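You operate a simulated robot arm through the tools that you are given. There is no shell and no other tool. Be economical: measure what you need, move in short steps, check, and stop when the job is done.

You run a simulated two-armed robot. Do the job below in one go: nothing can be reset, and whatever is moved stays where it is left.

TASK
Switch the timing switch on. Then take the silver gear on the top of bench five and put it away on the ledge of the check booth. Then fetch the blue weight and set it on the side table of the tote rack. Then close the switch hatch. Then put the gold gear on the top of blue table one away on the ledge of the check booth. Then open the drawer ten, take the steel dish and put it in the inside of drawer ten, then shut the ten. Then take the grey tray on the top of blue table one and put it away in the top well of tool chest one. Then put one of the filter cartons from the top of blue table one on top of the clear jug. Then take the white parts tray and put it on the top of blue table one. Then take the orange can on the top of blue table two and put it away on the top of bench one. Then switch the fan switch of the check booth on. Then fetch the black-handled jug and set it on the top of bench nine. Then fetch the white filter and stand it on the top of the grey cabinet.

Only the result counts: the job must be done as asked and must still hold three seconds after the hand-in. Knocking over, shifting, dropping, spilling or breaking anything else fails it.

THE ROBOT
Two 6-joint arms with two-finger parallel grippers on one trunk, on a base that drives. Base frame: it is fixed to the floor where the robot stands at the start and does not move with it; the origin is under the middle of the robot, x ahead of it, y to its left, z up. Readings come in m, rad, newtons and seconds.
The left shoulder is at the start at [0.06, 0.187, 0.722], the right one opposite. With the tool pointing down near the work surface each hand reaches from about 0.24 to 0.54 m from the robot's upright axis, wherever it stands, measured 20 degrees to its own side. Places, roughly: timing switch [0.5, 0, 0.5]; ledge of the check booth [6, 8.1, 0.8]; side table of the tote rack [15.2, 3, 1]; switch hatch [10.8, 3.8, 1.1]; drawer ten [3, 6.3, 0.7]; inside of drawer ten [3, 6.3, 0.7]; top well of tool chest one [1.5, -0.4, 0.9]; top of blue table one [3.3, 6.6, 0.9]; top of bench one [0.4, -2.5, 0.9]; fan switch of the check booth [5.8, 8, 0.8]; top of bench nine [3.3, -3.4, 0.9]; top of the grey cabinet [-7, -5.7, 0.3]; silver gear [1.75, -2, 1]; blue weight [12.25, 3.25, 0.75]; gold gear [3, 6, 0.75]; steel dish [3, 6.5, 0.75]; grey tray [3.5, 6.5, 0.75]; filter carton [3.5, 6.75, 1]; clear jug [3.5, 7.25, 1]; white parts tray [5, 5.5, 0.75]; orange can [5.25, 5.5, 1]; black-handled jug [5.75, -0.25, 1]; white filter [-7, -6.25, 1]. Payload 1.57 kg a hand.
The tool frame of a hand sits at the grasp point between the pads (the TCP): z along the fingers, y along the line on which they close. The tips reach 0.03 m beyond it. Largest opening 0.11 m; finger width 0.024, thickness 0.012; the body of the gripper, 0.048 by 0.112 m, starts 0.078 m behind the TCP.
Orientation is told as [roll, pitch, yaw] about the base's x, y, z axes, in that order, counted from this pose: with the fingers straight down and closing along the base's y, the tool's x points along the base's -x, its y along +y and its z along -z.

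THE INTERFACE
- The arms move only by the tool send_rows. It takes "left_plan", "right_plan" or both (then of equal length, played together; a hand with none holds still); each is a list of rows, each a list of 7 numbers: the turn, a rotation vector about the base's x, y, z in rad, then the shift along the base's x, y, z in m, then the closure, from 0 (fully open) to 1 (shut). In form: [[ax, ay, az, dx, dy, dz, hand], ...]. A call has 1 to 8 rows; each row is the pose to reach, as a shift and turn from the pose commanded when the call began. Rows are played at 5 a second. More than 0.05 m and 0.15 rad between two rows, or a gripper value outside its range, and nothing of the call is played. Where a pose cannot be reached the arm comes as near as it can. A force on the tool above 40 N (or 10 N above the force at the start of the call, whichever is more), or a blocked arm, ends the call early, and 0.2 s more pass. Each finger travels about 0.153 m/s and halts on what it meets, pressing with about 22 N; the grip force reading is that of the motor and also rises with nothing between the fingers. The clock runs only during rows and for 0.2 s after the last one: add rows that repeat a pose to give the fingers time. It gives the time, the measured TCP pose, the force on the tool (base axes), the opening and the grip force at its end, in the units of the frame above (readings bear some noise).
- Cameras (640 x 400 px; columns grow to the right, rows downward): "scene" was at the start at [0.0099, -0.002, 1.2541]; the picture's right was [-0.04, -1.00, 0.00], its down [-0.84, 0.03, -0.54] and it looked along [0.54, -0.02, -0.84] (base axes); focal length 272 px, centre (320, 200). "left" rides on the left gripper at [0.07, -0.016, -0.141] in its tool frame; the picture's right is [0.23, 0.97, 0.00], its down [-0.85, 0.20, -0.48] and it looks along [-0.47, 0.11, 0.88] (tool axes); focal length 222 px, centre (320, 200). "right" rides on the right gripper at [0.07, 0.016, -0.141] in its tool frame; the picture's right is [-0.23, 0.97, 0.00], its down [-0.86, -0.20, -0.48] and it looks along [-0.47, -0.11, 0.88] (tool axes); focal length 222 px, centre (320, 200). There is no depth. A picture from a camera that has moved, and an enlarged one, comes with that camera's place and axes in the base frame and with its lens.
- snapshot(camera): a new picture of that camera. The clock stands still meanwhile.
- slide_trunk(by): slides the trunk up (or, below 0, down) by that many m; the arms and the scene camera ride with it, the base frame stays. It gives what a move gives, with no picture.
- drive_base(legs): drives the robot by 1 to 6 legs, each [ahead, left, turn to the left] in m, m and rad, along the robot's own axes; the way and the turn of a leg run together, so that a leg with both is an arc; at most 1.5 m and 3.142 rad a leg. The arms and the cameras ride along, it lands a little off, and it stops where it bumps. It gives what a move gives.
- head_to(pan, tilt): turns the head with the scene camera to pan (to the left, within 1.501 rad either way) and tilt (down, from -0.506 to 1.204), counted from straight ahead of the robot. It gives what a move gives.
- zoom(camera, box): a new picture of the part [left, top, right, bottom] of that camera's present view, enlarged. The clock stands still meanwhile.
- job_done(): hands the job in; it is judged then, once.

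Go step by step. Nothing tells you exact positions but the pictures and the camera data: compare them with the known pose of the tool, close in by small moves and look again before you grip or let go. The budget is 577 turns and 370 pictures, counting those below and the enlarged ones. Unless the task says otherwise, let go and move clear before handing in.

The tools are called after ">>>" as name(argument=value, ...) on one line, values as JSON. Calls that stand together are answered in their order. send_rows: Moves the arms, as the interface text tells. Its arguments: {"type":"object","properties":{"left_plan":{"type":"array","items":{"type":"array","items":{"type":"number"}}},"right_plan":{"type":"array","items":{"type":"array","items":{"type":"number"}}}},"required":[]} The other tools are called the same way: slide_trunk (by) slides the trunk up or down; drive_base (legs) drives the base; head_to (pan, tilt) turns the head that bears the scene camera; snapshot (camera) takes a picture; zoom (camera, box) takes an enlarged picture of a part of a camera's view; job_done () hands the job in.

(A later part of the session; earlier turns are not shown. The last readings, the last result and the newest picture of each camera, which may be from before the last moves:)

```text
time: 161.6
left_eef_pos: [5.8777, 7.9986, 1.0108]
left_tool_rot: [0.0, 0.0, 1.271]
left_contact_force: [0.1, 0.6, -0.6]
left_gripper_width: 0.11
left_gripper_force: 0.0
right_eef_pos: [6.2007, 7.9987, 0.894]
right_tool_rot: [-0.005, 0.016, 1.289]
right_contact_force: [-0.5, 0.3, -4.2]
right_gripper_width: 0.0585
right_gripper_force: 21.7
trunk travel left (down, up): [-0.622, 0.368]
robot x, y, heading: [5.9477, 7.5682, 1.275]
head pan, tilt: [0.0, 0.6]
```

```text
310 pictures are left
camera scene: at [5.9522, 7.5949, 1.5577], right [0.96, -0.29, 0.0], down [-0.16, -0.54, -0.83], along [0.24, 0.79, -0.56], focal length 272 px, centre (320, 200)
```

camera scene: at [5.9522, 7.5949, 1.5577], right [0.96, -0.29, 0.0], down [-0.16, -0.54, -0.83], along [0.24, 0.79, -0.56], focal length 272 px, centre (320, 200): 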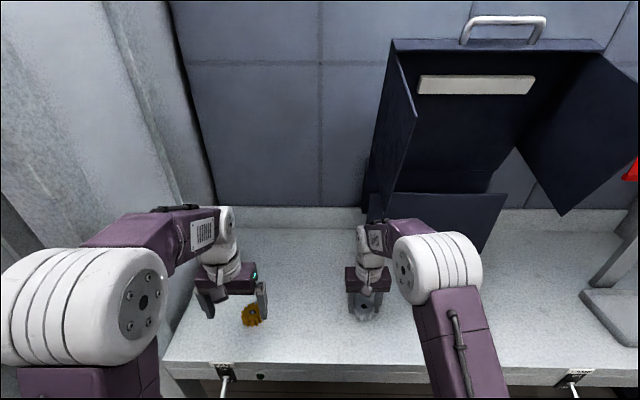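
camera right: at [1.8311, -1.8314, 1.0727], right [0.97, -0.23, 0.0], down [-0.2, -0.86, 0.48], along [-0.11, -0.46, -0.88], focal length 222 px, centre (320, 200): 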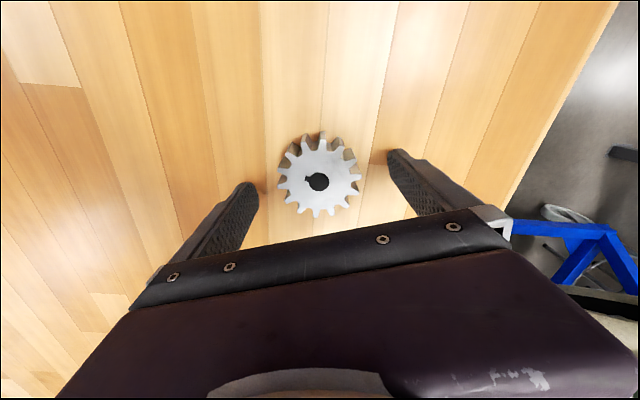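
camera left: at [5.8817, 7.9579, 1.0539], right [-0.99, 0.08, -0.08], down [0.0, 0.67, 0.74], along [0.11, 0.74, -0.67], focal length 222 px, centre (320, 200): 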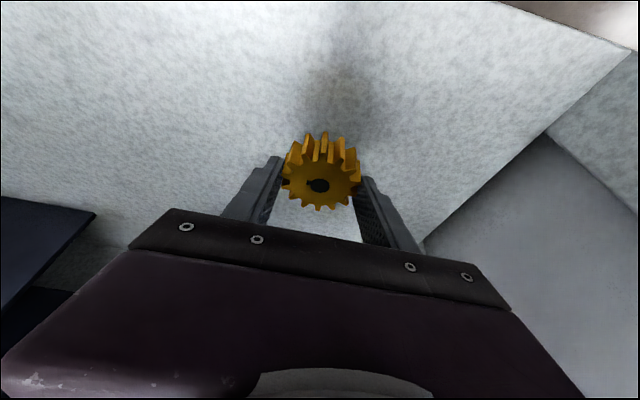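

>>> send_rows(right_plan=[[0, 0, 0, 0, 0, -0.004, 0.75], [0, 0, 0, 0, 0, -0.007, 0.75], [0, 0, 0, 0, 0, -0.01, 0.75], [0, 0, 0, 0, 0, -0.013, 0.75], [0, 0, 0, 0, 0, -0.016, 0.75], [0, 0, 0, 0, 0, -0.019, 0.75]])

```text
time: 163.0
left_eef_pos: [5.8767, 7.9969, 1.0139]
left_tool_rot: [0.0, -0.001, 1.27]
left_contact_force: [-0.7, -0.4, -1.0]
left_gripper_width: 0.1101
left_gripper_force: 0.0
right_eef_pos: [6.2002, 7.9983, 0.8797]
right_tool_rot: [-0.006, 0.008, 1.291]
right_contact_force: [4.7, 4.0, 28.8]
right_gripper_width: 0.0582
right_gripper_force: 22.4
trunk travel left (down, up): [-0.622, 0.368]
robot x, y, heading: [5.9407, 7.5657, 1.278]
head pan, tilt: [0.0, 0.6]
```

>>> send_rows(right_plan=[[0, 0, 0, 0, 0, 0.005, 0.7], [0, 0, 0, 0, 0, 0.005, 0.4], [0, 0, 0, 0, 0, 0.005, 0.0], [0, 0, 0, 0, 0, 0.005, 0], [0, 0, 0, 0, 0, 0.04, 0], [0, 0, 0, 0, 0, 0.08, 0], [0, 0, 0, 0, 0, 0.12, 0]])

>>> snapshot(camera="scene")

```text
time: 164.6
left_eef_pos: [5.8776, 7.9987, 1.0119]
left_tool_rot: [-0.001, -0.001, 1.271]
left_contact_force: [0.5, 0.7, 0.4]
left_gripper_width: 0.1099
left_gripper_force: 0.0
right_eef_pos: [6.2003, 7.9973, 0.9965]
right_tool_rot: [-0.006, 0.015, 1.29]
right_contact_force: [0.2, 0.2, 0.2]
right_gripper_width: 0.1101
right_gripper_force: 0.1
trunk travel left (down, up): [-0.622, 0.368]
robot x, y, heading: [5.9456, 7.5638, 1.279]
head pan, tilt: [0.0, 0.6]
```

```text
309 pictures are left
camera scene: at [5.9523, 7.5945, 1.5577], right [0.96, -0.29, 0.0], down [-0.16, -0.54, -0.83], along [0.24, 0.79, -0.56], focal length 272 px, centre (320, 200)
```

scene: 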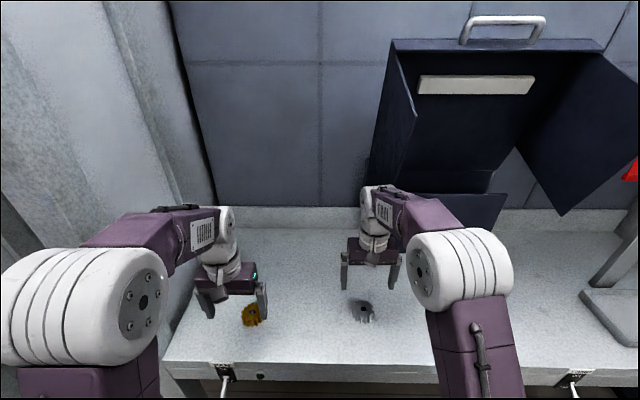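

Both gears rest on the ledge. Since the fan switch is right here I do it now: I back off, shift left and look at it.

>>> drive_base(legs=[[-0.42, 0, 0], [0, 0.2, 0]])

>>> snapshot(camera="scene")

>>> zoom(camera="scene", box=[250, 200, 350, 280])

```text
time: 168.4
left_eef_pos: [5.5639, 7.6594, 1.0125]
left_tool_rot: [0.001, -0.002, 1.275]
left_contact_force: [-1.0, -0.3, -0.2]
left_gripper_width: 0.1097
left_gripper_force: 0.0
right_eef_pos: [5.8874, 7.6572, 0.9965]
right_tool_rot: [-0.005, 0.015, 1.294]
right_contact_force: [-1.0, 0.5, 0.1]
right_gripper_width: 0.1098
right_gripper_force: 0.1
trunk travel left (down, up): [-0.622, 0.368]
robot x, y, heading: [5.6321, 7.2293, 1.285]
head pan, tilt: [0.0, 0.6]
```

```text
308 pictures are left
camera scene: at [5.6403, 7.2547, 1.5577], right [0.96, -0.28, 0.0], down [-0.16, -0.54, -0.83], along [0.23, 0.79, -0.56], focal length 272 px, centre (320, 200)
```

scene: 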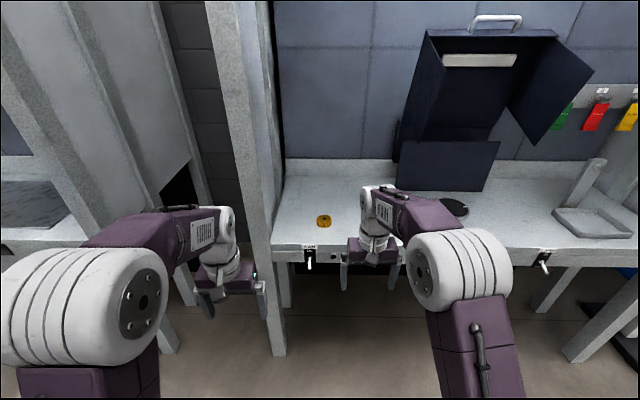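

```text
5.00 times, centred on (300, 240) of scene
camera zoom: at [5.6403, 7.2547, 1.5577], right [0.96, -0.28, 0.0], down [-0.16, -0.54, -0.83], along [0.23, 0.79, -0.56], focal length 1358 px, centre (420, 0)
```

zoom: 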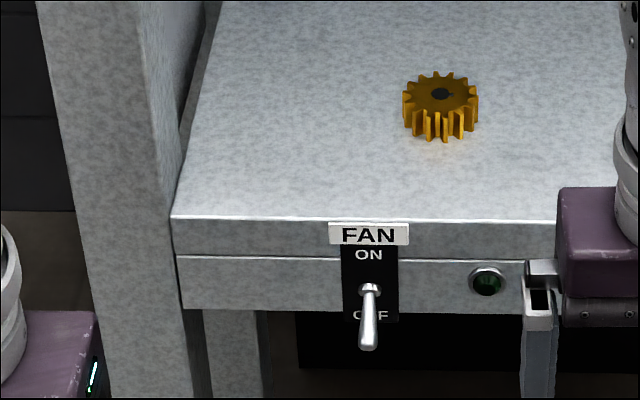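

The fan lever's tip is at about [5.80, 7.94, 0.76], pointing down. I lower the trunk, move the right hand aside and swing the left hand to point forward.

>>> slide_trunk(by=-0.22)

>>> drive_base(legs=[[0.05, 0, 0]])

>>> send_rows(left_plan=[[0.096, -0.028, 0, 0.011, 0.038, 0, 0.5], [0.23, -0.068, 0, 0.0226, 0.077, 0, 1], [0.364, -0.107, 0, 0.034, 0.115, 0, 1], [0.498, -0.147, 0, 0.042, 0.144, 0, 1], [0.633, -0.186, 0, 0.051, 0.173, 0, 1], [0.767, -0.226, 0, 0.056, 0.192, 0, 1], [0.9, -0.265, 0, 0.059, 0.201, 0, 1]], right_plan=[[0, 0, 0, 0.02, -0.02, 0, 0], [0, 0, 0, 0.04, -0.04, 0, 0], [0, 0, 0, 0.06, -0.05, 0, 0], [0, 0, 0, 0.08, -0.06, 0, 0], [0, 0, 0, 0.1, -0.06, 0, 0], [0, 0, 0, 0.1, -0.06, 0, 0], [0, 0, 0, 0.1, -0.06, 0, 0]])

>>> snapshot(camera="scene")

```text
time: 170.7
left_eef_pos: [5.5627, 7.6592, 0.792]
left_tool_rot: [0.0, -0.001, 1.274]
left_contact_force: [-0.4, -0.3, 0.1]
left_gripper_width: 0.11
left_gripper_force: 0.1
right_eef_pos: [5.8877, 7.658, 0.7775]
right_tool_rot: [-0.006, 0.016, 1.293]
right_contact_force: [-0.6, 1.1, 0.0]
right_gripper_width: 0.11
right_gripper_force: 0.0
trunk travel left (down, up): [-0.402, 0.588]
robot x, y, heading: [5.6378, 7.2279, 1.285]
head pan, tilt: [0.0, 0.6]
```

```text
time: 171.6
left_eef_pos: [5.5772, 7.708, 0.7901]
left_tool_rot: [0.0, 0.002, 1.274]
left_contact_force: [0.5, 0.7, 0.1]
left_gripper_width: 0.11
left_gripper_force: 0.1
right_eef_pos: [5.9007, 7.7058, 0.7759]
right_tool_rot: [-0.007, 0.018, 1.292]
right_contact_force: [0.5, 0.4, -1.0]
right_gripper_width: 0.1099
right_gripper_force: 0.0
trunk travel left (down, up): [-0.402, 0.588]
robot x, y, heading: [5.6497, 7.2773, 1.278]
head pan, tilt: [0.0, 0.6]
```

```text
time: 173.2
left_eef_pos: [5.6373, 7.9076, 0.7916]
left_tool_rot: [0.015, -0.94, 1.268]
left_contact_force: [0.6, 0.4, -0.7]
left_gripper_width: 0.0001
left_gripper_force: 21.2
right_eef_pos: [6.0011, 7.6459, 0.7763]
right_tool_rot: [-0.005, 0.015, 1.294]
right_contact_force: [-0.3, -0.2, 0.6]
right_gripper_width: 0.1097
right_gripper_force: 0.1
trunk travel left (down, up): [-0.402, 0.588]
robot x, y, heading: [5.6463, 7.276, 1.283]
head pan, tilt: [0.0, 0.6]
```

```text
306 pictures are left
camera scene: at [5.6547, 7.3031, 1.3377], right [0.96, -0.28, 0.0], down [-0.16, -0.54, -0.82], along [0.23, 0.79, -0.57], focal length 272 px, centre (320, 200)
```

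scene: 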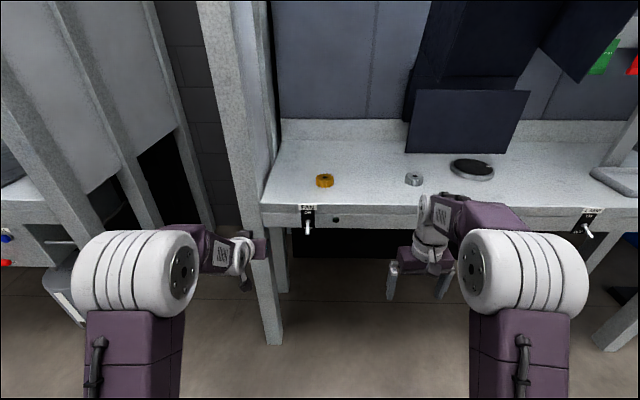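

>>> send_rows(left_plan=[[0.13, -0.039, 0, 0.035, -0.008, -0.02, 1], [0.26, -0.077, 0, 0.07, -0.016, -0.04, 1], [0.4, -0.118, 0, 0.105, -0.025, -0.06, 1], [0.53, -0.156, 0, 0.142, -0.033, -0.075, 1], [0.53, -0.156, 0, 0.142, -0.033, -0.075, 1]])

>>> snapshot(camera="scene")

>>> zoom(camera="scene", box=[240, 180, 360, 270])

```text
time: 174.2
left_eef_pos: [5.7831, 7.9376, 0.7588]
left_tool_rot: [0.028, -1.401, 1.28]
left_contact_force: [-4.8, -3.3, 0.6]
left_gripper_width: 0.0
left_gripper_force: 21.3
left hand out of reach, approached as far as the arm can: row 3, 4
right_eef_pos: [6.0004, 7.6459, 0.7765]
right_tool_rot: [-0.005, 0.016, 1.295]
right_contact_force: [0.7, 0.8, -0.2]
right_gripper_width: 0.1101
right_gripper_force: 0.0
trunk travel left (down, up): [-0.402, 0.588]
robot x, y, heading: [5.6452, 7.2788, 1.287]
head pan, tilt: [0.0, 0.6]
stopped in row 4 (left hand): the force on the tool passed its limit (the readings are from after the stop); the commanded pose is now the measured one
```

```text
305 pictures are left
camera scene: at [5.6545, 7.3032, 1.3377], right [0.96, -0.28, 0.0], down [-0.16, -0.54, -0.82], along [0.23, 0.79, -0.57], focal length 272 px, centre (320, 200)
```

scene: 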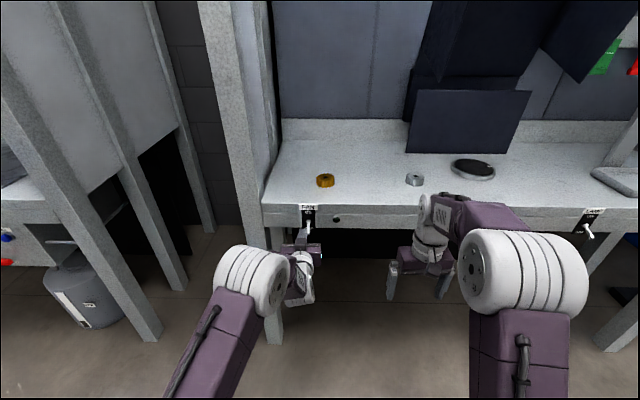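

```text
4.44 times, centred on (300, 225) of scene
camera zoom: at [5.6545, 7.3032, 1.3377], right [0.96, -0.28, 0.0], down [-0.16, -0.54, -0.82], along [0.23, 0.79, -0.57], focal length 1207 px, centre (409, 89)
```

zoom: 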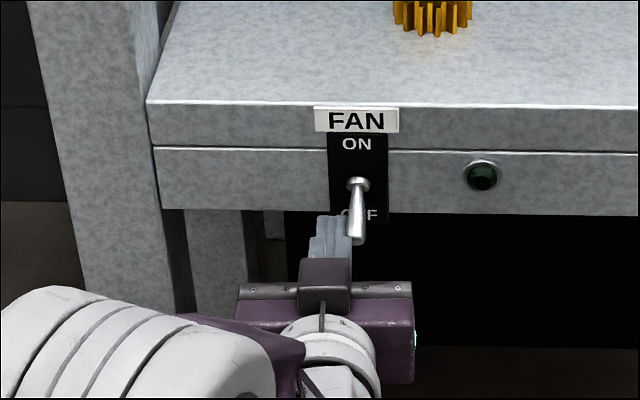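

>>> drive_base(legs=[[-0.07, 0, 0]])

>>> slide_trunk(by=-0.05)

>>> drive_base(legs=[[0.055, -0.012, 0]])

>>> zoom(camera="scene", box=[240, 160, 360, 250])

```text
time: 175.2
left_eef_pos: [5.7638, 7.8695, 0.7601]
left_tool_rot: [0.034, -1.403, 1.271]
left_contact_force: [-0.1, -0.2, -0.1]
left_gripper_width: 0.0
left_gripper_force: 20.8
right_eef_pos: [5.9802, 7.5789, 0.7782]
right_tool_rot: [-0.005, 0.015, 1.295]
right_contact_force: [-0.5, -0.7, -0.5]
right_gripper_width: 0.1098
right_gripper_force: 0.1
trunk travel left (down, up): [-0.402, 0.588]
robot x, y, heading: [5.6262, 7.2085, 1.288]
head pan, tilt: [0.0, 0.6]
```

```text
time: 176.1
left_eef_pos: [5.7635, 7.8695, 0.7099]
left_tool_rot: [0.034, -1.402, 1.271]
left_contact_force: [0.0, -0.6, 0.2]
left_gripper_width: 0.0
left_gripper_force: 21.4
right_eef_pos: [5.9807, 7.5796, 0.7281]
right_tool_rot: [-0.005, 0.016, 1.295]
right_contact_force: [-0.2, -0.4, 0.3]
right_gripper_width: 0.1101
right_gripper_force: 0.1
trunk travel left (down, up): [-0.352, 0.638]
robot x, y, heading: [5.6272, 7.2069, 1.283]
head pan, tilt: [0.0, 0.6]
```

```text
time: 177.1
left_eef_pos: [5.7907, 7.9203, 0.7082]
left_tool_rot: [0.037, -1.402, 1.271]
left_contact_force: [-0.2, 0.9, 0.4]
left_gripper_width: 0.0
left_gripper_force: 21.2
right_eef_pos: [6.0067, 7.6297, 0.7265]
right_tool_rot: [-0.006, 0.018, 1.293]
right_contact_force: [-0.5, 0.3, 0.0]
right_gripper_width: 0.1098
right_gripper_force: 0.1
trunk travel left (down, up): [-0.352, 0.638]
robot x, y, heading: [5.6538, 7.2596, 1.285]
head pan, tilt: [0.0, 0.6]
```

```text
4.44 times, centred on (300, 205) of scene
camera zoom: at [5.6624, 7.2861, 1.2877], right [0.96, -0.28, 0.0], down [-0.16, -0.54, -0.82], along [0.23, 0.79, -0.57], focal length 1207 px, centre (409, 178)
```

zoom: 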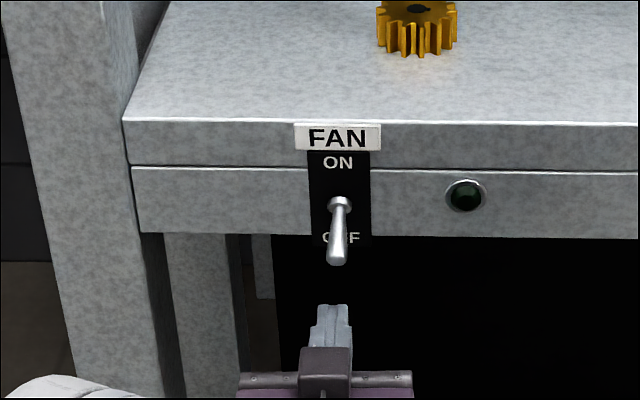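

>>> send_rows(left_plan=[[0, 0, 0, 0, 0, 0.015, 1], [0, 0, 0, 0, 0, 0.03, 1], [0, 0, 0, 0, 0, 0.045, 1], [0, 0, 0, 0, 0, 0.055, 1], [0, 0, 0, 0, 0, 0.065, 1], [0, 0, 0, 0, 0, 0.075, 1], [0, 0, 0, 0, 0, 0.085, 1]])

>>> zoom(camera="scene", box=[240, 160, 360, 250])

```text
time: 178.7
left_eef_pos: [5.7891, 7.9189, 0.7848]
left_tool_rot: [0.043, -1.382, 1.264]
left_contact_force: [-7.0, -15.4, -33.1]
left_gripper_width: 0.0
left_gripper_force: 21.3
right_eef_pos: [6.0068, 7.63, 0.7252]
right_tool_rot: [-0.008, 0.018, 1.294]
right_contact_force: [0.9, -1.0, -0.2]
right_gripper_width: 0.1097
right_gripper_force: 0.1
trunk travel left (down, up): [-0.352, 0.638]
robot x, y, heading: [5.6551, 7.2548, 1.285]
head pan, tilt: [0.0, 0.6]
```

```text
4.44 times, centred on (300, 205) of scene
camera zoom: at [5.6616, 7.2877, 1.2869], right [0.96, -0.28, 0.0], down [-0.16, -0.54, -0.82], along [0.23, 0.79, -0.57], focal length 1207 px, centre (409, 178)
```

zoom: 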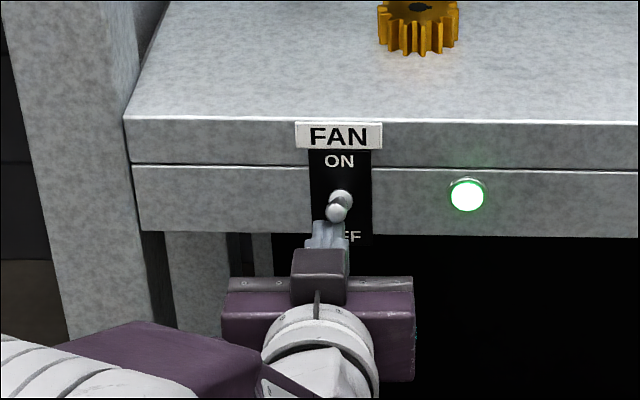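

The fan is on: the green lamp lit. I lower the finger, back off and check it stays.

>>> send_rows(left_plan=[[0, 0, 0, 0, 0, -0.02, 1], [0, 0, 0, 0, 0, -0.06, 1]])

>>> drive_base(legs=[[-0.3, 0, 0]])

>>> snapshot(camera="scene")

```text
time: 179.3
left_eef_pos: [5.79, 7.9207, 0.7361]
left_tool_rot: [0.026, -1.408, 1.28]
left_contact_force: [0.2, 0.4, -0.5]
left_gripper_width: 0.0
left_gripper_force: 21.4
right_eef_pos: [6.0079, 7.6287, 0.7262]
right_tool_rot: [-0.005, 0.017, 1.295]
right_contact_force: [-0.2, 0.5, -0.5]
right_gripper_width: 0.1098
right_gripper_force: 0.1
trunk travel left (down, up): [-0.352, 0.638]
robot x, y, heading: [5.652, 7.2598, 1.288]
head pan, tilt: [0.0, 0.6]
```

```text
time: 181.0
left_eef_pos: [5.7401, 7.7066, 0.7397]
left_tool_rot: [0.038, -1.411, 1.252]
left_contact_force: [-0.6, 0.7, 0.5]
left_gripper_width: 0.0
left_gripper_force: 21.4
right_eef_pos: [5.9528, 7.4111, 0.731]
right_tool_rot: [-0.006, 0.006, 1.277]
right_contact_force: [0.1, 1.0, 0.4]
right_gripper_width: 0.1102
right_gripper_force: 0.1
trunk travel left (down, up): [-0.352, 0.638]
robot x, y, heading: [5.5926, 7.0496, 1.271]
head pan, tilt: [0.0, 0.6]
stopped in leg 1: the robot was blocked; the commanded pose is now the measured one
```

```text
301 pictures are left
camera scene: at [5.6029, 7.0797, 1.2877], right [0.95, -0.3, 0.0], down [-0.17, -0.54, -0.82], along [0.24, 0.79, -0.57], focal length 272 px, centre (320, 200)
```

scene: 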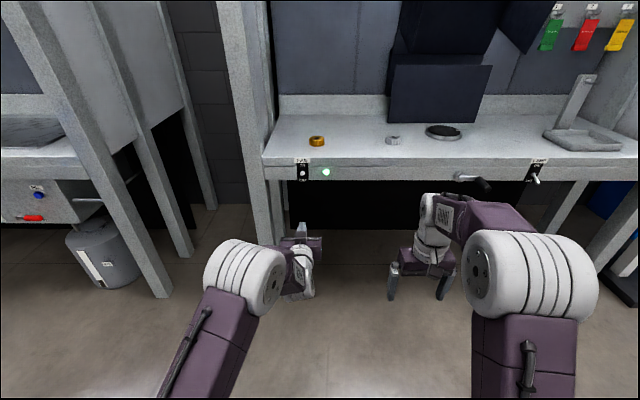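

>>> drive_base(legs=[[0.1, 0, 0]])

>>> send_rows(left_plan=[[-0.124, 0.038, 0, -0.02, 0.005, 0, 1], [-0.248, 0.077, 0, -0.04, 0.01, 0, 1], [-0.372, 0.115, 0, -0.063, 0.011, 0, 1], [-0.497, 0.153, 0, -0.087, 0.005, 0.01, 1], [-0.62, 0.19, 0, -0.11, -0.005, 0.02, 1], [-0.745, 0.23, 0, -0.135, -0.02, 0.03, 1], [-0.869, 0.268, 0, -0.155, -0.05, 0.04, 1], [-0.993, 0.306, 0, -0.172, -0.085, 0.05, 1]])

>>> send_rows(left_plan=[[-0.124, 0.038, 0, -0.01, -0.04, 0, 0.5], [-0.248, 0.077, 0, -0.02, -0.075, 0, 0], [-0.353, 0.109, 0, -0.032, -0.11, 0, 0]])

>>> slide_trunk(by=0.42)

```text
time: 182.2
left_eef_pos: [5.768, 7.8026, 0.7386]
left_tool_rot: [0.035, -1.407, 1.259]
left_contact_force: [0.3, -0.6, -0.7]
left_gripper_width: 0.0001
left_gripper_force: 21.5
right_eef_pos: [5.9798, 7.5077, 0.7295]
right_tool_rot: [-0.004, 0.012, 1.281]
right_contact_force: [0.5, 0.9, 0.1]
right_gripper_width: 0.1099
right_gripper_force: 0.1
trunk travel left (down, up): [-0.352, 0.638]
robot x, y, heading: [5.6227, 7.1486, 1.276]
head pan, tilt: [0.0, 0.6]
```

```text
time: 183.9
left_eef_pos: [5.5527, 7.7135, 0.762]
left_tool_rot: [0.205, -0.399, 1.179]
left_contact_force: [-1.6, 0.1, 0.2]
left_gripper_width: 0.0
left_gripper_force: 20.9
left hand out of reach, approached as far as the arm can: row 4, 5, 6, 7, 8
right_eef_pos: [5.9789, 7.5062, 0.7312]
right_tool_rot: [-0.01, 0.01, 1.28]
right_contact_force: [0.0, 0.8, -0.9]
right_gripper_width: 0.1097
right_gripper_force: 0.2
trunk travel left (down, up): [-0.352, 0.638]
robot x, y, heading: [5.6266, 7.1451, 1.274]
head pan, tilt: [0.0, 0.6]
```

```text
time: 184.8
left_eef_pos: [5.5273, 7.5948, 0.7441]
left_tool_rot: [0.23, -0.03, 1.181]
left_contact_force: [-0.8, -0.6, 0.4]
left_gripper_width: 0.1101
left_gripper_force: 0.1
left hand out of reach, approached as far as the arm can: row 1, 2, 3
right_eef_pos: [5.9803, 7.5089, 0.7303]
right_tool_rot: [-0.005, 0.008, 1.281]
right_contact_force: [-0.3, 0.3, -0.3]
right_gripper_width: 0.1101
right_gripper_force: 0.2
trunk travel left (down, up): [-0.352, 0.638]
robot x, y, heading: [5.6219, 7.146, 1.27]
head pan, tilt: [0.0, 0.6]
```

```text
refused: 0.42 is not a number from -0.4 to 0.4
```

>>> send_rows(left_plan=[[-0.058, -0.1, 0.047, 0.01, 0.03, 0.01, 0], [-0.115, -0.2, 0.095, 0.01, 0.03, 0.02, 0], [-0.115, -0.2, 0.095, 0.01, 0.03, 0.02, 0]])

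>>> slide_trunk(by=0.4)

>>> head_to(pan=1.3, tilt=0.5)

>>> snapshot(camera="scene")

```text
time: 185.6
left_eef_pos: [5.5199, 7.6182, 0.7274]
left_tool_rot: [0.23, -0.017, 1.225]
left_contact_force: [0.5, 0.1, 0.0]
left_gripper_width: 0.1101
left_gripper_force: 0.0
left hand out of reach, approached as far as the arm can: row 1, 2, 3
right_eef_pos: [5.9806, 7.5086, 0.7304]
right_tool_rot: [-0.005, 0.011, 1.281]
right_contact_force: [1.6, 0.5, -0.6]
right_gripper_width: 0.1099
right_gripper_force: 0.0
trunk travel left (down, up): [-0.352, 0.638]
robot x, y, heading: [5.6195, 7.1428, 1.271]
head pan, tilt: [0.0, 0.6]
```

```text
time: 189.4
left_eef_pos: [5.5195, 7.6185, 1.1274]
left_tool_rot: [0.23, -0.018, 1.225]
left_contact_force: [-0.4, 0.4, 0.1]
left_gripper_width: 0.1101
left_gripper_force: 0.0
right_eef_pos: [5.9795, 7.507, 1.1309]
right_tool_rot: [-0.007, 0.01, 1.281]
right_contact_force: [-0.3, 0.4, 0.4]
right_gripper_width: 0.1101
right_gripper_force: 0.1
trunk travel left (down, up): [-0.752, 0.238]
robot x, y, heading: [5.6244, 7.1424, 1.268]
head pan, tilt: [0.0, 0.6]
```

```text
time: 190.8
left_eef_pos: [5.5198, 7.6188, 1.1282]
left_tool_rot: [0.23, -0.016, 1.224]
left_contact_force: [0.1, -0.8, 0.0]
left_gripper_width: 0.11
left_gripper_force: 0.0
right_eef_pos: [5.981, 7.5067, 1.1297]
right_tool_rot: [-0.006, 0.01, 1.282]
right_contact_force: [0.0, 0.5, 0.8]
right_gripper_width: 0.11
right_gripper_force: 0.2
trunk travel left (down, up): [-0.752, 0.238]
robot x, y, heading: [5.6242, 7.1457, 1.276]
head pan, tilt: [1.3, 0.499]
```

```text
300 pictures are left
camera scene: at [5.5282, 7.1376, 1.6968], right [0.54, 0.84, 0.0], down [0.4, -0.26, -0.88], along [-0.74, 0.47, -0.48], focal length 272 px, centre (320, 200)
```

scene: 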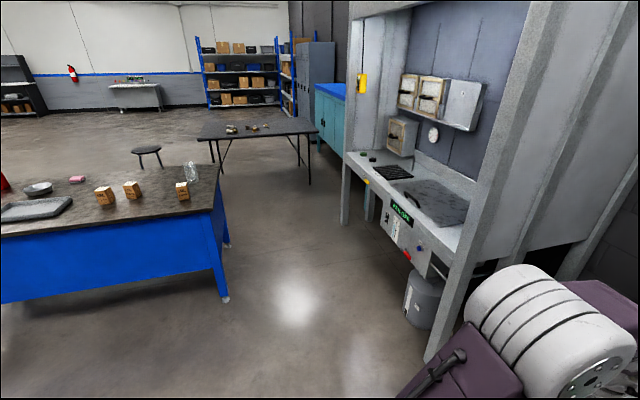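

The fan booth is at my left, table one's far end beyond. I go to table one's far end, turn to face it, to handle the cartons and jug.

>>> drive_base(legs=[[0.15, 0, 0], [0, 1.3, 0], [0, 0.68, 0], [0, 0, 3.14]])

>>> head_to(pan=0, tilt=0.7)

>>> snapshot(camera="scene")

```text
time: 209.0
left_eef_pos: [3.8711, 7.4003, 1.1269]
left_tool_rot: [0.229, -0.014, -1.935]
left_contact_force: [-0.2, -0.1, -1.3]
left_gripper_width: 0.1099
left_gripper_force: 0.1
right_eef_pos: [3.4131, 7.5194, 1.1297]
right_tool_rot: [-0.005, 0.01, -1.878]
right_contact_force: [0.6, 0.2, 0.5]
right_gripper_width: 0.1101
right_gripper_force: 0.2
trunk travel left (down, up): [-0.752, 0.238]
robot x, y, heading: [3.7755, 7.8764, -1.889]
head pan, tilt: [1.3, 0.499]
```

```text
time: 210.5
left_eef_pos: [3.8711, 7.3984, 1.1282]
left_tool_rot: [0.231, -0.015, -1.936]
left_contact_force: [-0.1, 0.0, 0.3]
left_gripper_width: 0.1099
left_gripper_force: 0.1
right_eef_pos: [3.4121, 7.5191, 1.1295]
right_tool_rot: [-0.006, 0.01, -1.882]
right_contact_force: [0.3, 0.2, 0.5]
right_gripper_width: 0.1099
right_gripper_force: 0.1
trunk travel left (down, up): [-0.752, 0.238]
robot x, y, heading: [3.7795, 7.8732, -1.889]
head pan, tilt: [0.0, 0.7]
```

```text
299 pictures are left
camera scene: at [3.7699, 7.8517, 1.6791], right [-0.95, 0.31, 0.0], down [0.2, 0.61, -0.76], along [-0.24, -0.73, -0.64], focal length 272 px, centre (320, 200)
```

scene: 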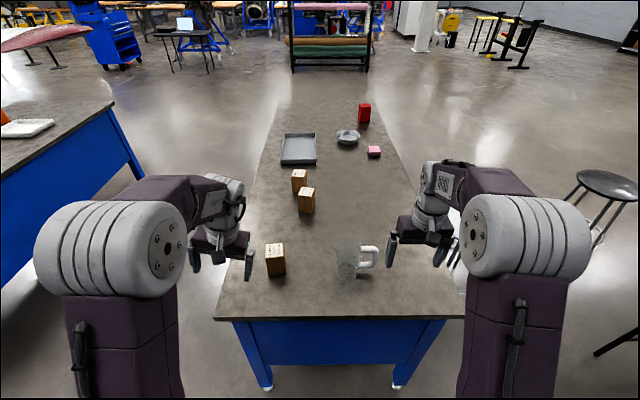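

>>> zoom(camera="scene", box=[240, 220, 400, 320])

```text
4.00 times, centred on (320, 270) of scene
camera zoom: at [3.7699, 7.8517, 1.6791], right [-0.95, 0.31, 0.0], down [0.2, 0.61, -0.76], along [-0.24, -0.73, -0.64], focal length 1086 px, centre (320, -80)
```

zoom: 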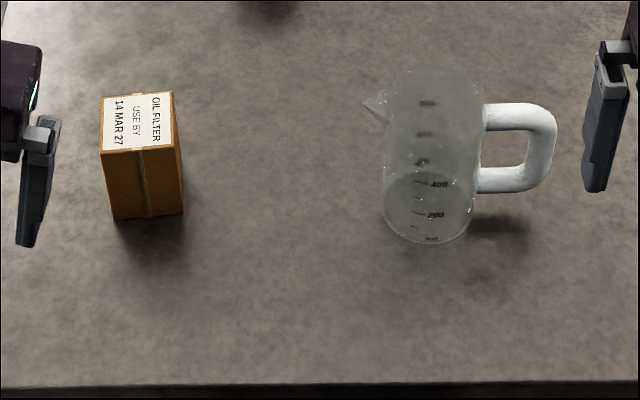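

Carton A stands at about [3.727, 7.231] (63×60×94 mm, labelled oil filter); the clear jug's rim is at about [3.50, 7.336, 1.01], about 78 mm across. I line up the right hand over the carton.

>>> drive_base(legs=[[0.14, 0.28, 0]])

>>> send_rows(right_plan=[[0, 0, 0, 0, -0.03, 0, 0], [0, 0, 0, 0, -0.03, 0, 0]])

>>> snapshot(camera="scene")

>>> snapshot(camera="right")

```text
time: 212.6
left_eef_pos: [4.0939, 7.1794, 1.1291]
left_tool_rot: [0.231, -0.016, -1.935]
left_contact_force: [-0.1, 0.4, -0.4]
left_gripper_width: 0.1099
left_gripper_force: 0.1
right_eef_pos: [3.6372, 7.3015, 1.1307]
right_tool_rot: [-0.005, 0.008, -1.881]
right_contact_force: [-0.3, 0.2, -0.2]
right_gripper_width: 0.1098
right_gripper_force: 0.2
trunk travel left (down, up): [-0.752, 0.238]
robot x, y, heading: [3.9999, 7.6562, -1.891]
head pan, tilt: [0.0, 0.7]
```

```text
time: 213.2
left_eef_pos: [4.0938, 7.1803, 1.1274]
left_tool_rot: [0.231, -0.016, -1.934]
left_contact_force: [0.1, 0.2, 0.1]
left_gripper_width: 0.1102
left_gripper_force: 0.2
right_eef_pos: [3.6369, 7.27, 1.1296]
right_tool_rot: [-0.006, 0.011, -1.881]
right_contact_force: [-0.2, 0.0, 0.8]
right_gripper_width: 0.1101
right_gripper_force: 0.1
trunk travel left (down, up): [-0.752, 0.238]
robot x, y, heading: [4.0014, 7.6533, -1.887]
head pan, tilt: [0.0, 0.7]
```

```text
297 pictures are left
camera scene: at [3.9934, 7.6323, 1.6791], right [-0.95, 0.31, 0.0], down [0.2, 0.61, -0.77], along [-0.24, -0.73, -0.64], focal length 272 px, centre (320, 200)
```

scene: 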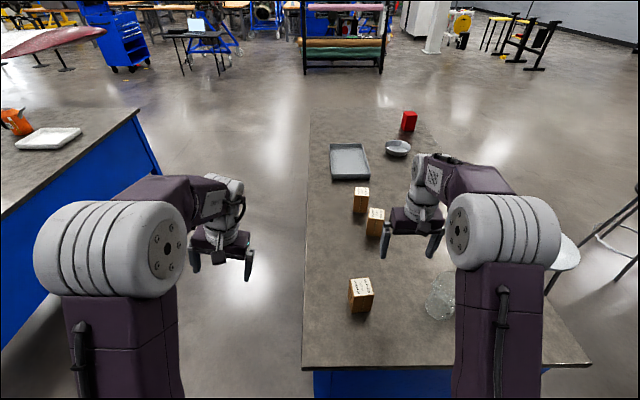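

```text
296 pictures are left
camera right: at [3.6736, 7.3306, 1.271], right [0.86, -0.51, -0.01], down [-0.45, -0.76, 0.47], along [-0.25, -0.4, -0.88], focal length 222 px, centre (320, 200)
```

right: 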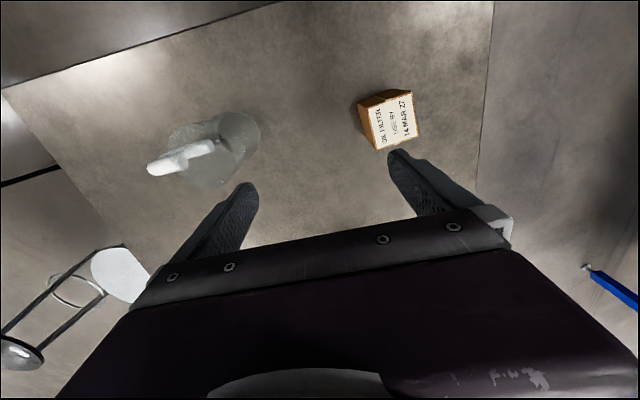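

>>> send_rows(right_plan=[[0, 0, 0, 0.03, -0.013, 0, 0], [0, 0, 0, 0.06, -0.026, -0.02, 0], [0, 0, 0, 0.09, -0.039, -0.04, 0], [0, 0, 0, 0.09, -0.039, -0.07, 0], [0, 0, 0, 0.09, -0.039, -0.07, 0]])

>>> snapshot(camera="right")

>>> zoom(camera="scene", box=[300, 240, 460, 340])

```text
time: 214.4
left_eef_pos: [4.0934, 7.1796, 1.1284]
left_tool_rot: [0.229, -0.017, -1.936]
left_contact_force: [0.2, 0.4, 0.1]
left_gripper_width: 0.11
left_gripper_force: 0.1
right_eef_pos: [3.7271, 7.2304, 1.0608]
right_tool_rot: [-0.005, 0.009, -1.88]
right_contact_force: [-0.3, -0.3, -0.1]
right_gripper_width: 0.1103
right_gripper_force: 0.1
trunk travel left (down, up): [-0.752, 0.238]
robot x, y, heading: [4.0049, 7.6549, -1.884]
head pan, tilt: [0.0, 0.7]
```

```text
295 pictures are left
camera right: at [3.7645, 7.291, 1.2009], right [0.86, -0.51, -0.01], down [-0.45, -0.76, 0.47], along [-0.25, -0.4, -0.88], focal length 222 px, centre (320, 200)
```

right: 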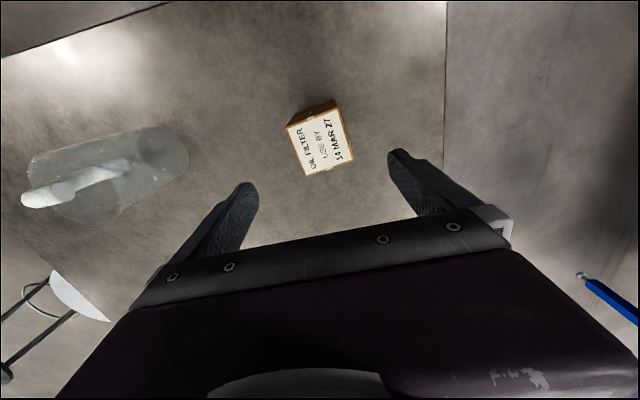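

```text
4.00 times, centred on (380, 290) of scene
camera zoom: at [3.9936, 7.632, 1.6791], right [-0.95, 0.31, 0.0], down [0.2, 0.61, -0.77], along [-0.24, -0.73, -0.64], focal length 1086 px, centre (80, -160)
```

zoom: 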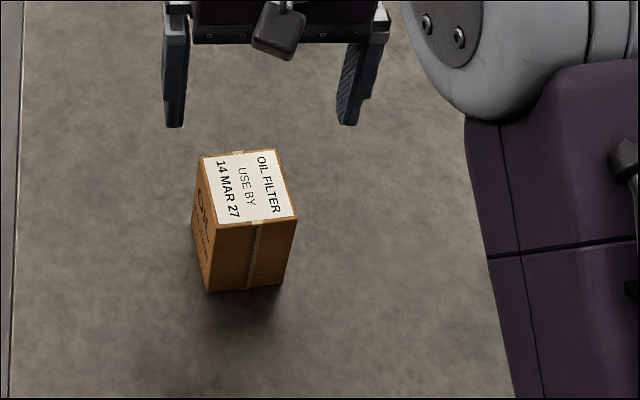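

>>> send_rows(right_plan=[[0, 0, 0.1, 0.004, 0.006, -0.02, 0], [0, 0, 0.1, 0.004, 0.006, -0.06, 0], [0, 0, 0.1, 0.004, 0.006, -0.1, 0], [0, 0, 0.1, 0.004, 0.006, -0.13, 0], [0, 0, 0.1, 0.004, 0.006, -0.13, 0]])

>>> snapshot(camera="right")

```text
time: 215.6
left_eef_pos: [4.0952, 7.1793, 1.1282]
left_tool_rot: [0.23, -0.019, -1.935]
left_contact_force: [0.2, 0.1, -0.4]
left_gripper_width: 0.1101
left_gripper_force: 0.1
right_eef_pos: [3.7321, 7.2361, 0.9292]
right_tool_rot: [-0.005, 0.01, -1.781]
right_contact_force: [-0.1, 0.2, -0.8]
right_gripper_width: 0.1101
right_gripper_force: 0.0
trunk travel left (down, up): [-0.752, 0.238]
robot x, y, heading: [4.0026, 7.6554, -1.887]
head pan, tilt: [0.0, 0.7]
```

```text
293 pictures are left
camera right: at [3.7623, 7.3001, 1.0701], right [0.91, -0.42, -0.01], down [-0.37, -0.8, 0.47], along [-0.21, -0.42, -0.88], focal length 222 px, centre (320, 200)
```

right: 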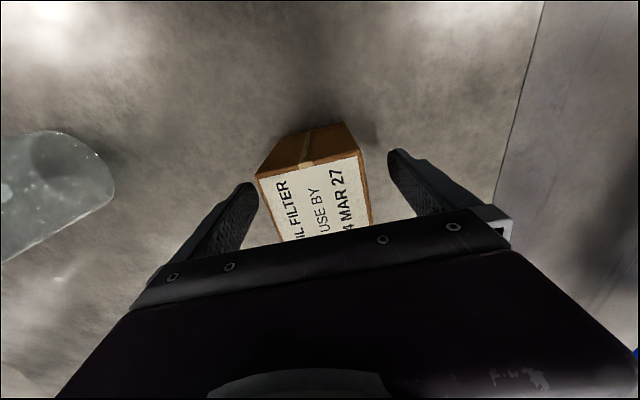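

>>> send_rows(right_plan=[[0, 0, 0, 0, 0, 0, 0.3], [0, 0, 0, 0, 0, 0, 0.65], [0, 0, 0, 0, 0, 0, 0.65], [0, 0, 0, 0, 0, 0, 0.65]])

>>> send_rows(right_plan=[[0, 0, 0, 0, 0, 0.04, 0.65], [0, 0, 0, 0, 0, 0.09, 0.65], [0, 0, 0, 0, 0, 0.14, 0.65], [0, 0, 0, 0, 0, 0.19, 0.65], [0, 0, 0, 0, 0, 0.19, 0.65]])

>>> snapshot(camera="right")

>>> snapshot(camera="scene")

```text
time: 216.6
left_eef_pos: [4.0952, 7.179, 1.1277]
left_tool_rot: [0.23, -0.015, -1.934]
left_contact_force: [0.8, -0.4, -0.2]
left_gripper_width: 0.11
left_gripper_force: 0.0
right_eef_pos: [3.7318, 7.2362, 0.9298]
right_tool_rot: [-0.005, 0.01, -1.78]
right_contact_force: [0.6, 0.8, 1.3]
right_gripper_width: 0.062
right_gripper_force: 21.4
trunk travel left (down, up): [-0.752, 0.238]
robot x, y, heading: [3.9983, 7.6543, -1.89]
head pan, tilt: [0.0, 0.7]
```

```text
time: 217.8
left_eef_pos: [4.0954, 7.1788, 1.1276]
left_tool_rot: [0.232, -0.016, -1.936]
left_contact_force: [-0.1, -0.3, 0.3]
left_gripper_width: 0.1101
left_gripper_force: 0.0
right_eef_pos: [3.7309, 7.236, 1.1201]
right_tool_rot: [-0.006, 0.011, -1.781]
right_contact_force: [-0.5, 0.7, -3.4]
right_gripper_width: 0.0623
right_gripper_force: 22.0
trunk travel left (down, up): [-0.752, 0.238]
robot x, y, heading: [3.9999, 7.6552, -1.885]
head pan, tilt: [0.0, 0.7]
```

```text
292 pictures are left
camera right: at [3.7612, 7.2993, 1.2617], right [0.91, -0.42, -0.01], down [-0.37, -0.8, 0.47], along [-0.21, -0.42, -0.88], focal length 222 px, centre (320, 200)
```

right: 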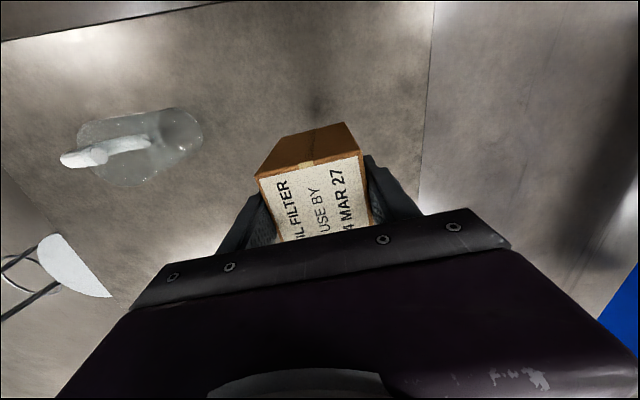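

```text
291 pictures are left
camera scene: at [3.9931, 7.6305, 1.6791], right [-0.95, 0.31, 0.0], down [0.2, 0.61, -0.76], along [-0.24, -0.73, -0.64], focal length 272 px, centre (320, 200)
```

scene: 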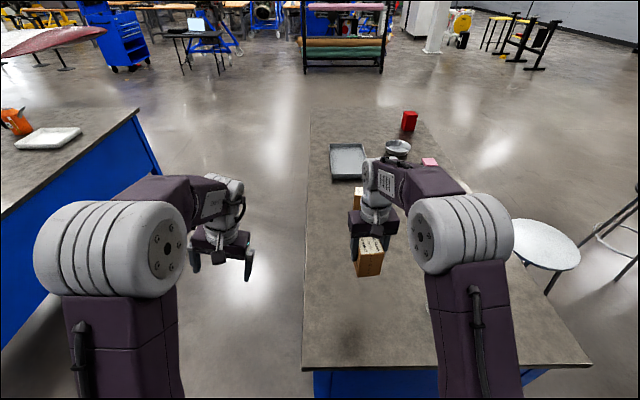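

>>> send_rows(right_plan=[[0, 0, 0, 0, 0, 0.03, 0.65], [0, 0, 0, 0, 0, 0.03, 0.65]])

>>> drive_base(legs=[[-0.02, -0.24, 0]])

>>> snapshot(camera="right")

>>> zoom(camera="scene", box=[320, 200, 480, 300])

```text
time: 218.4
left_eef_pos: [4.0949, 7.1781, 1.1275]
left_tool_rot: [0.231, -0.016, -1.936]
left_contact_force: [-0.9, -0.4, 0.4]
left_gripper_width: 0.1099
left_gripper_force: 0.1
right_eef_pos: [3.7318, 7.2348, 1.1497]
right_tool_rot: [-0.004, 0.011, -1.78]
right_contact_force: [0.1, -0.9, -4.6]
right_gripper_width: 0.0619
right_gripper_force: 21.9
trunk travel left (down, up): [-0.752, 0.238]
robot x, y, heading: [4.0008, 7.6537, -1.886]
head pan, tilt: [0.0, 0.7]
```

```text
time: 220.2
left_eef_pos: [3.8741, 7.271, 1.1289]
left_tool_rot: [0.23, -0.015, -1.933]
left_contact_force: [-0.1, 1.0, -0.3]
left_gripper_width: 0.11
left_gripper_force: 0.1
right_eef_pos: [3.5107, 7.3272, 1.1496]
right_tool_rot: [-0.006, 0.01, -1.779]
right_contact_force: [-0.1, 0.6, -3.5]
right_gripper_width: 0.062
right_gripper_force: 22.5
trunk travel left (down, up): [-0.752, 0.238]
robot x, y, heading: [3.7792, 7.7455, -1.889]
head pan, tilt: [0.0, 0.7]
```

```text
290 pictures are left
camera right: at [3.5412, 7.3925, 1.2909], right [0.91, -0.42, -0.01], down [-0.37, -0.8, 0.47], along [-0.21, -0.42, -0.88], focal length 222 px, centre (320, 200)
```

right: 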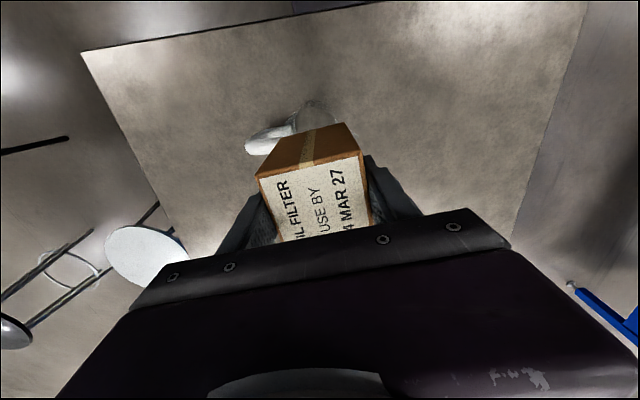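

```text
4.00 times, centred on (400, 250) of scene
camera zoom: at [3.7731, 7.7242, 1.6791], right [-0.95, 0.31, 0.0], down [0.2, 0.61, -0.76], along [-0.24, -0.73, -0.64], focal length 1086 px, centre (0, 0)
```

zoom: 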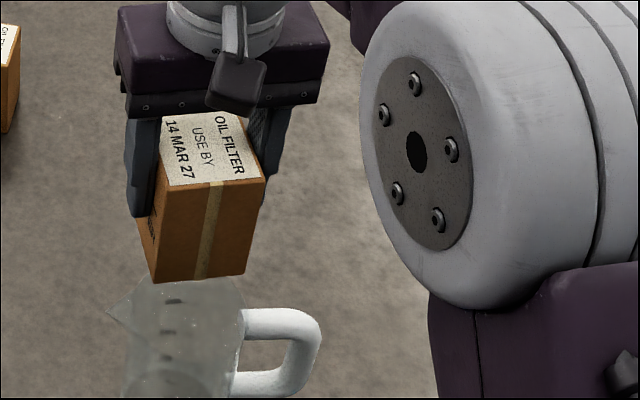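

>>> zoom(camera="scene", box=[320, 250, 420, 330])

>>> zoom(camera="left", box=[0, 0, 640, 400])

```text
5.00 times, centred on (370, 290) of scene
camera zoom: at [3.7731, 7.7242, 1.6791], right [-0.95, 0.31, 0.0], down [0.2, 0.61, -0.76], along [-0.24, -0.73, -0.64], focal length 1358 px, centre (70, -250)
```

zoom: 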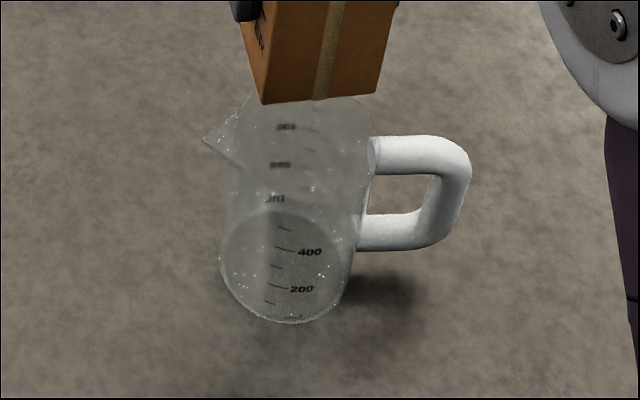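

```text
1.00 times, centred on (320, 200) of left
camera zoom: at [3.8563, 7.3559, 1.2587], right [0.97, -0.12, 0.22], down [-0.22, -0.82, 0.53], along [0.12, -0.56, -0.82], focal length 222 px, centre (320, 200)
```

zoom: 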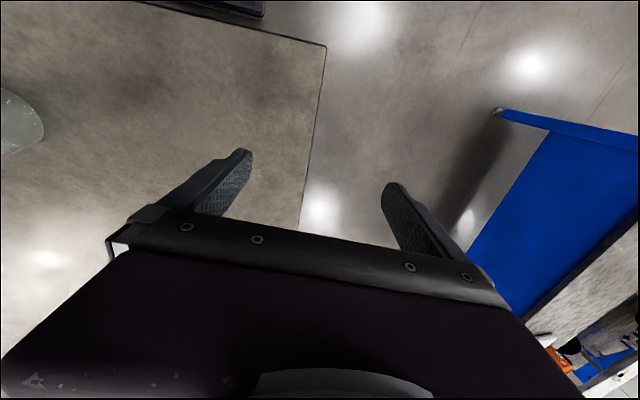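

>>> send_rows(right_plan=[[0, 0, 0, -0.0135, -0.001, 0, 0.65], [0, 0, 0, -0.0135, -0.001, -0.03, 0.65], [0, 0, 0, -0.0135, -0.001, -0.05, 0.65], [0, 0, 0, -0.0135, -0.001, -0.05, 0.65]])

>>> zoom(camera="scene", box=[320, 230, 420, 310])

>>> zoom(camera="right", box=[200, 60, 440, 210])

```text
time: 221.2
left_eef_pos: [3.8725, 7.2725, 1.1268]
left_tool_rot: [0.231, -0.014, -1.934]
left_contact_force: [-0.6, -0.7, -0.1]
left_gripper_width: 0.11
left_gripper_force: 0.1
right_eef_pos: [3.4961, 7.329, 1.0999]
right_tool_rot: [-0.004, 0.01, -1.779]
right_contact_force: [1.0, -0.1, -3.2]
right_gripper_width: 0.0622
right_gripper_force: 21.8
trunk travel left (down, up): [-0.752, 0.238]
robot x, y, heading: [3.7802, 7.7514, -1.887]
head pan, tilt: [0.0, 0.7]
```

```text
5.00 times, centred on (370, 270) of scene
camera zoom: at [3.772, 7.725, 1.6791], right [-0.95, 0.31, 0.0], down [0.2, 0.61, -0.76], along [-0.24, -0.73, -0.64], focal length 1358 px, centre (70, -150)
```

zoom: 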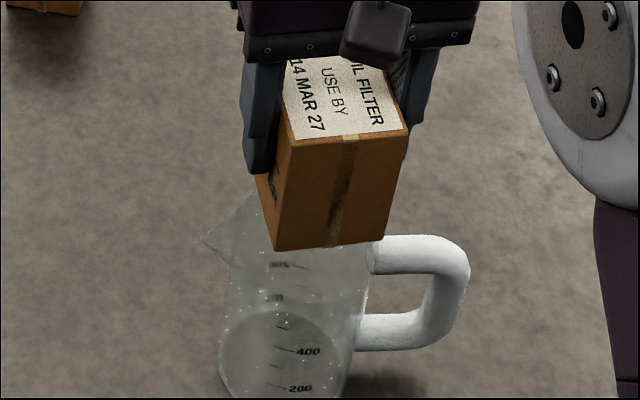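

```text
2.67 times, centred on (320, 135) of right
camera zoom: at [3.5273, 7.3927, 1.2413], right [0.91, -0.42, -0.01], down [-0.37, -0.8, 0.47], along [-0.21, -0.42, -0.88], focal length 592 px, centre (320, 373)
```

zoom: 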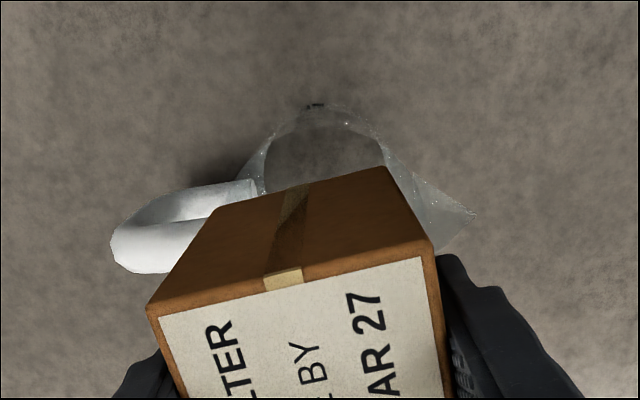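

>>> send_rows(right_plan=[[0, 0, 0, 0.0015, 0, -0.01, 0.65], [0, 0, 0, 0.0015, 0, -0.018, 0.65], [0, 0, 0, 0.0015, 0, -0.022, 0.65], [0, 0, 0, 0.0015, 0, -0.025, 0.65], [0, 0, 0, 0.0015, 0, -0.025, 0.65]])

>>> zoom(camera="scene", box=[320, 230, 420, 310])

```text
time: 222.4
left_eef_pos: [3.8737, 7.2725, 1.1267]
left_tool_rot: [0.229, -0.016, -1.933]
left_contact_force: [-0.5, -0.1, -0.3]
left_gripper_width: 0.1101
left_gripper_force: 0.1
right_eef_pos: [3.4977, 7.3283, 1.0756]
right_tool_rot: [-0.006, 0.011, -1.779]
right_contact_force: [-0.2, 0.8, -2.8]
right_gripper_width: 0.0621
right_gripper_force: 21.9
trunk travel left (down, up): [-0.752, 0.238]
robot x, y, heading: [3.7792, 7.7488, -1.883]
head pan, tilt: [0.0, 0.7]
```

```text
5.00 times, centred on (370, 270) of scene
camera zoom: at [3.7715, 7.7249, 1.6791], right [-0.95, 0.31, 0.0], down [0.2, 0.61, -0.76], along [-0.24, -0.73, -0.64], focal length 1358 px, centre (70, -150)
```

zoom: 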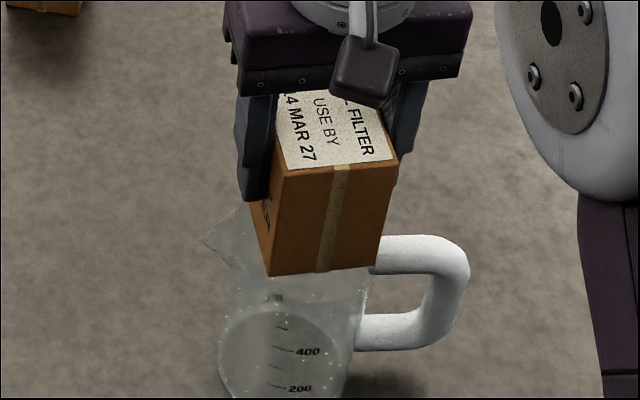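

>>> send_rows(right_plan=[[0, 0, 0, 0, 0, -0.002, 0.65], [0, 0, 0, 0, 0, -0.004, 0.65], [0, 0, 0, 0, 0, -0.006, 0.65], [0, 0, 0, 0, 0, -0.006, 0.65]])

```text
time: 223.4
left_eef_pos: [3.8727, 7.2726, 1.1283]
left_tool_rot: [0.231, -0.017, -1.932]
left_contact_force: [-0.6, -0.2, -0.4]
left_gripper_width: 0.1102
left_gripper_force: 0.1
right_eef_pos: [3.4981, 7.3277, 1.07]
right_tool_rot: [-0.005, 0.009, -1.778]
right_contact_force: [-0.3, -0.6, 7.4]
right_gripper_width: 0.0618
right_gripper_force: 21.7
trunk travel left (down, up): [-0.752, 0.238]
robot x, y, heading: [3.7804, 7.7493, -1.891]
head pan, tilt: [0.0, 0.7]
```

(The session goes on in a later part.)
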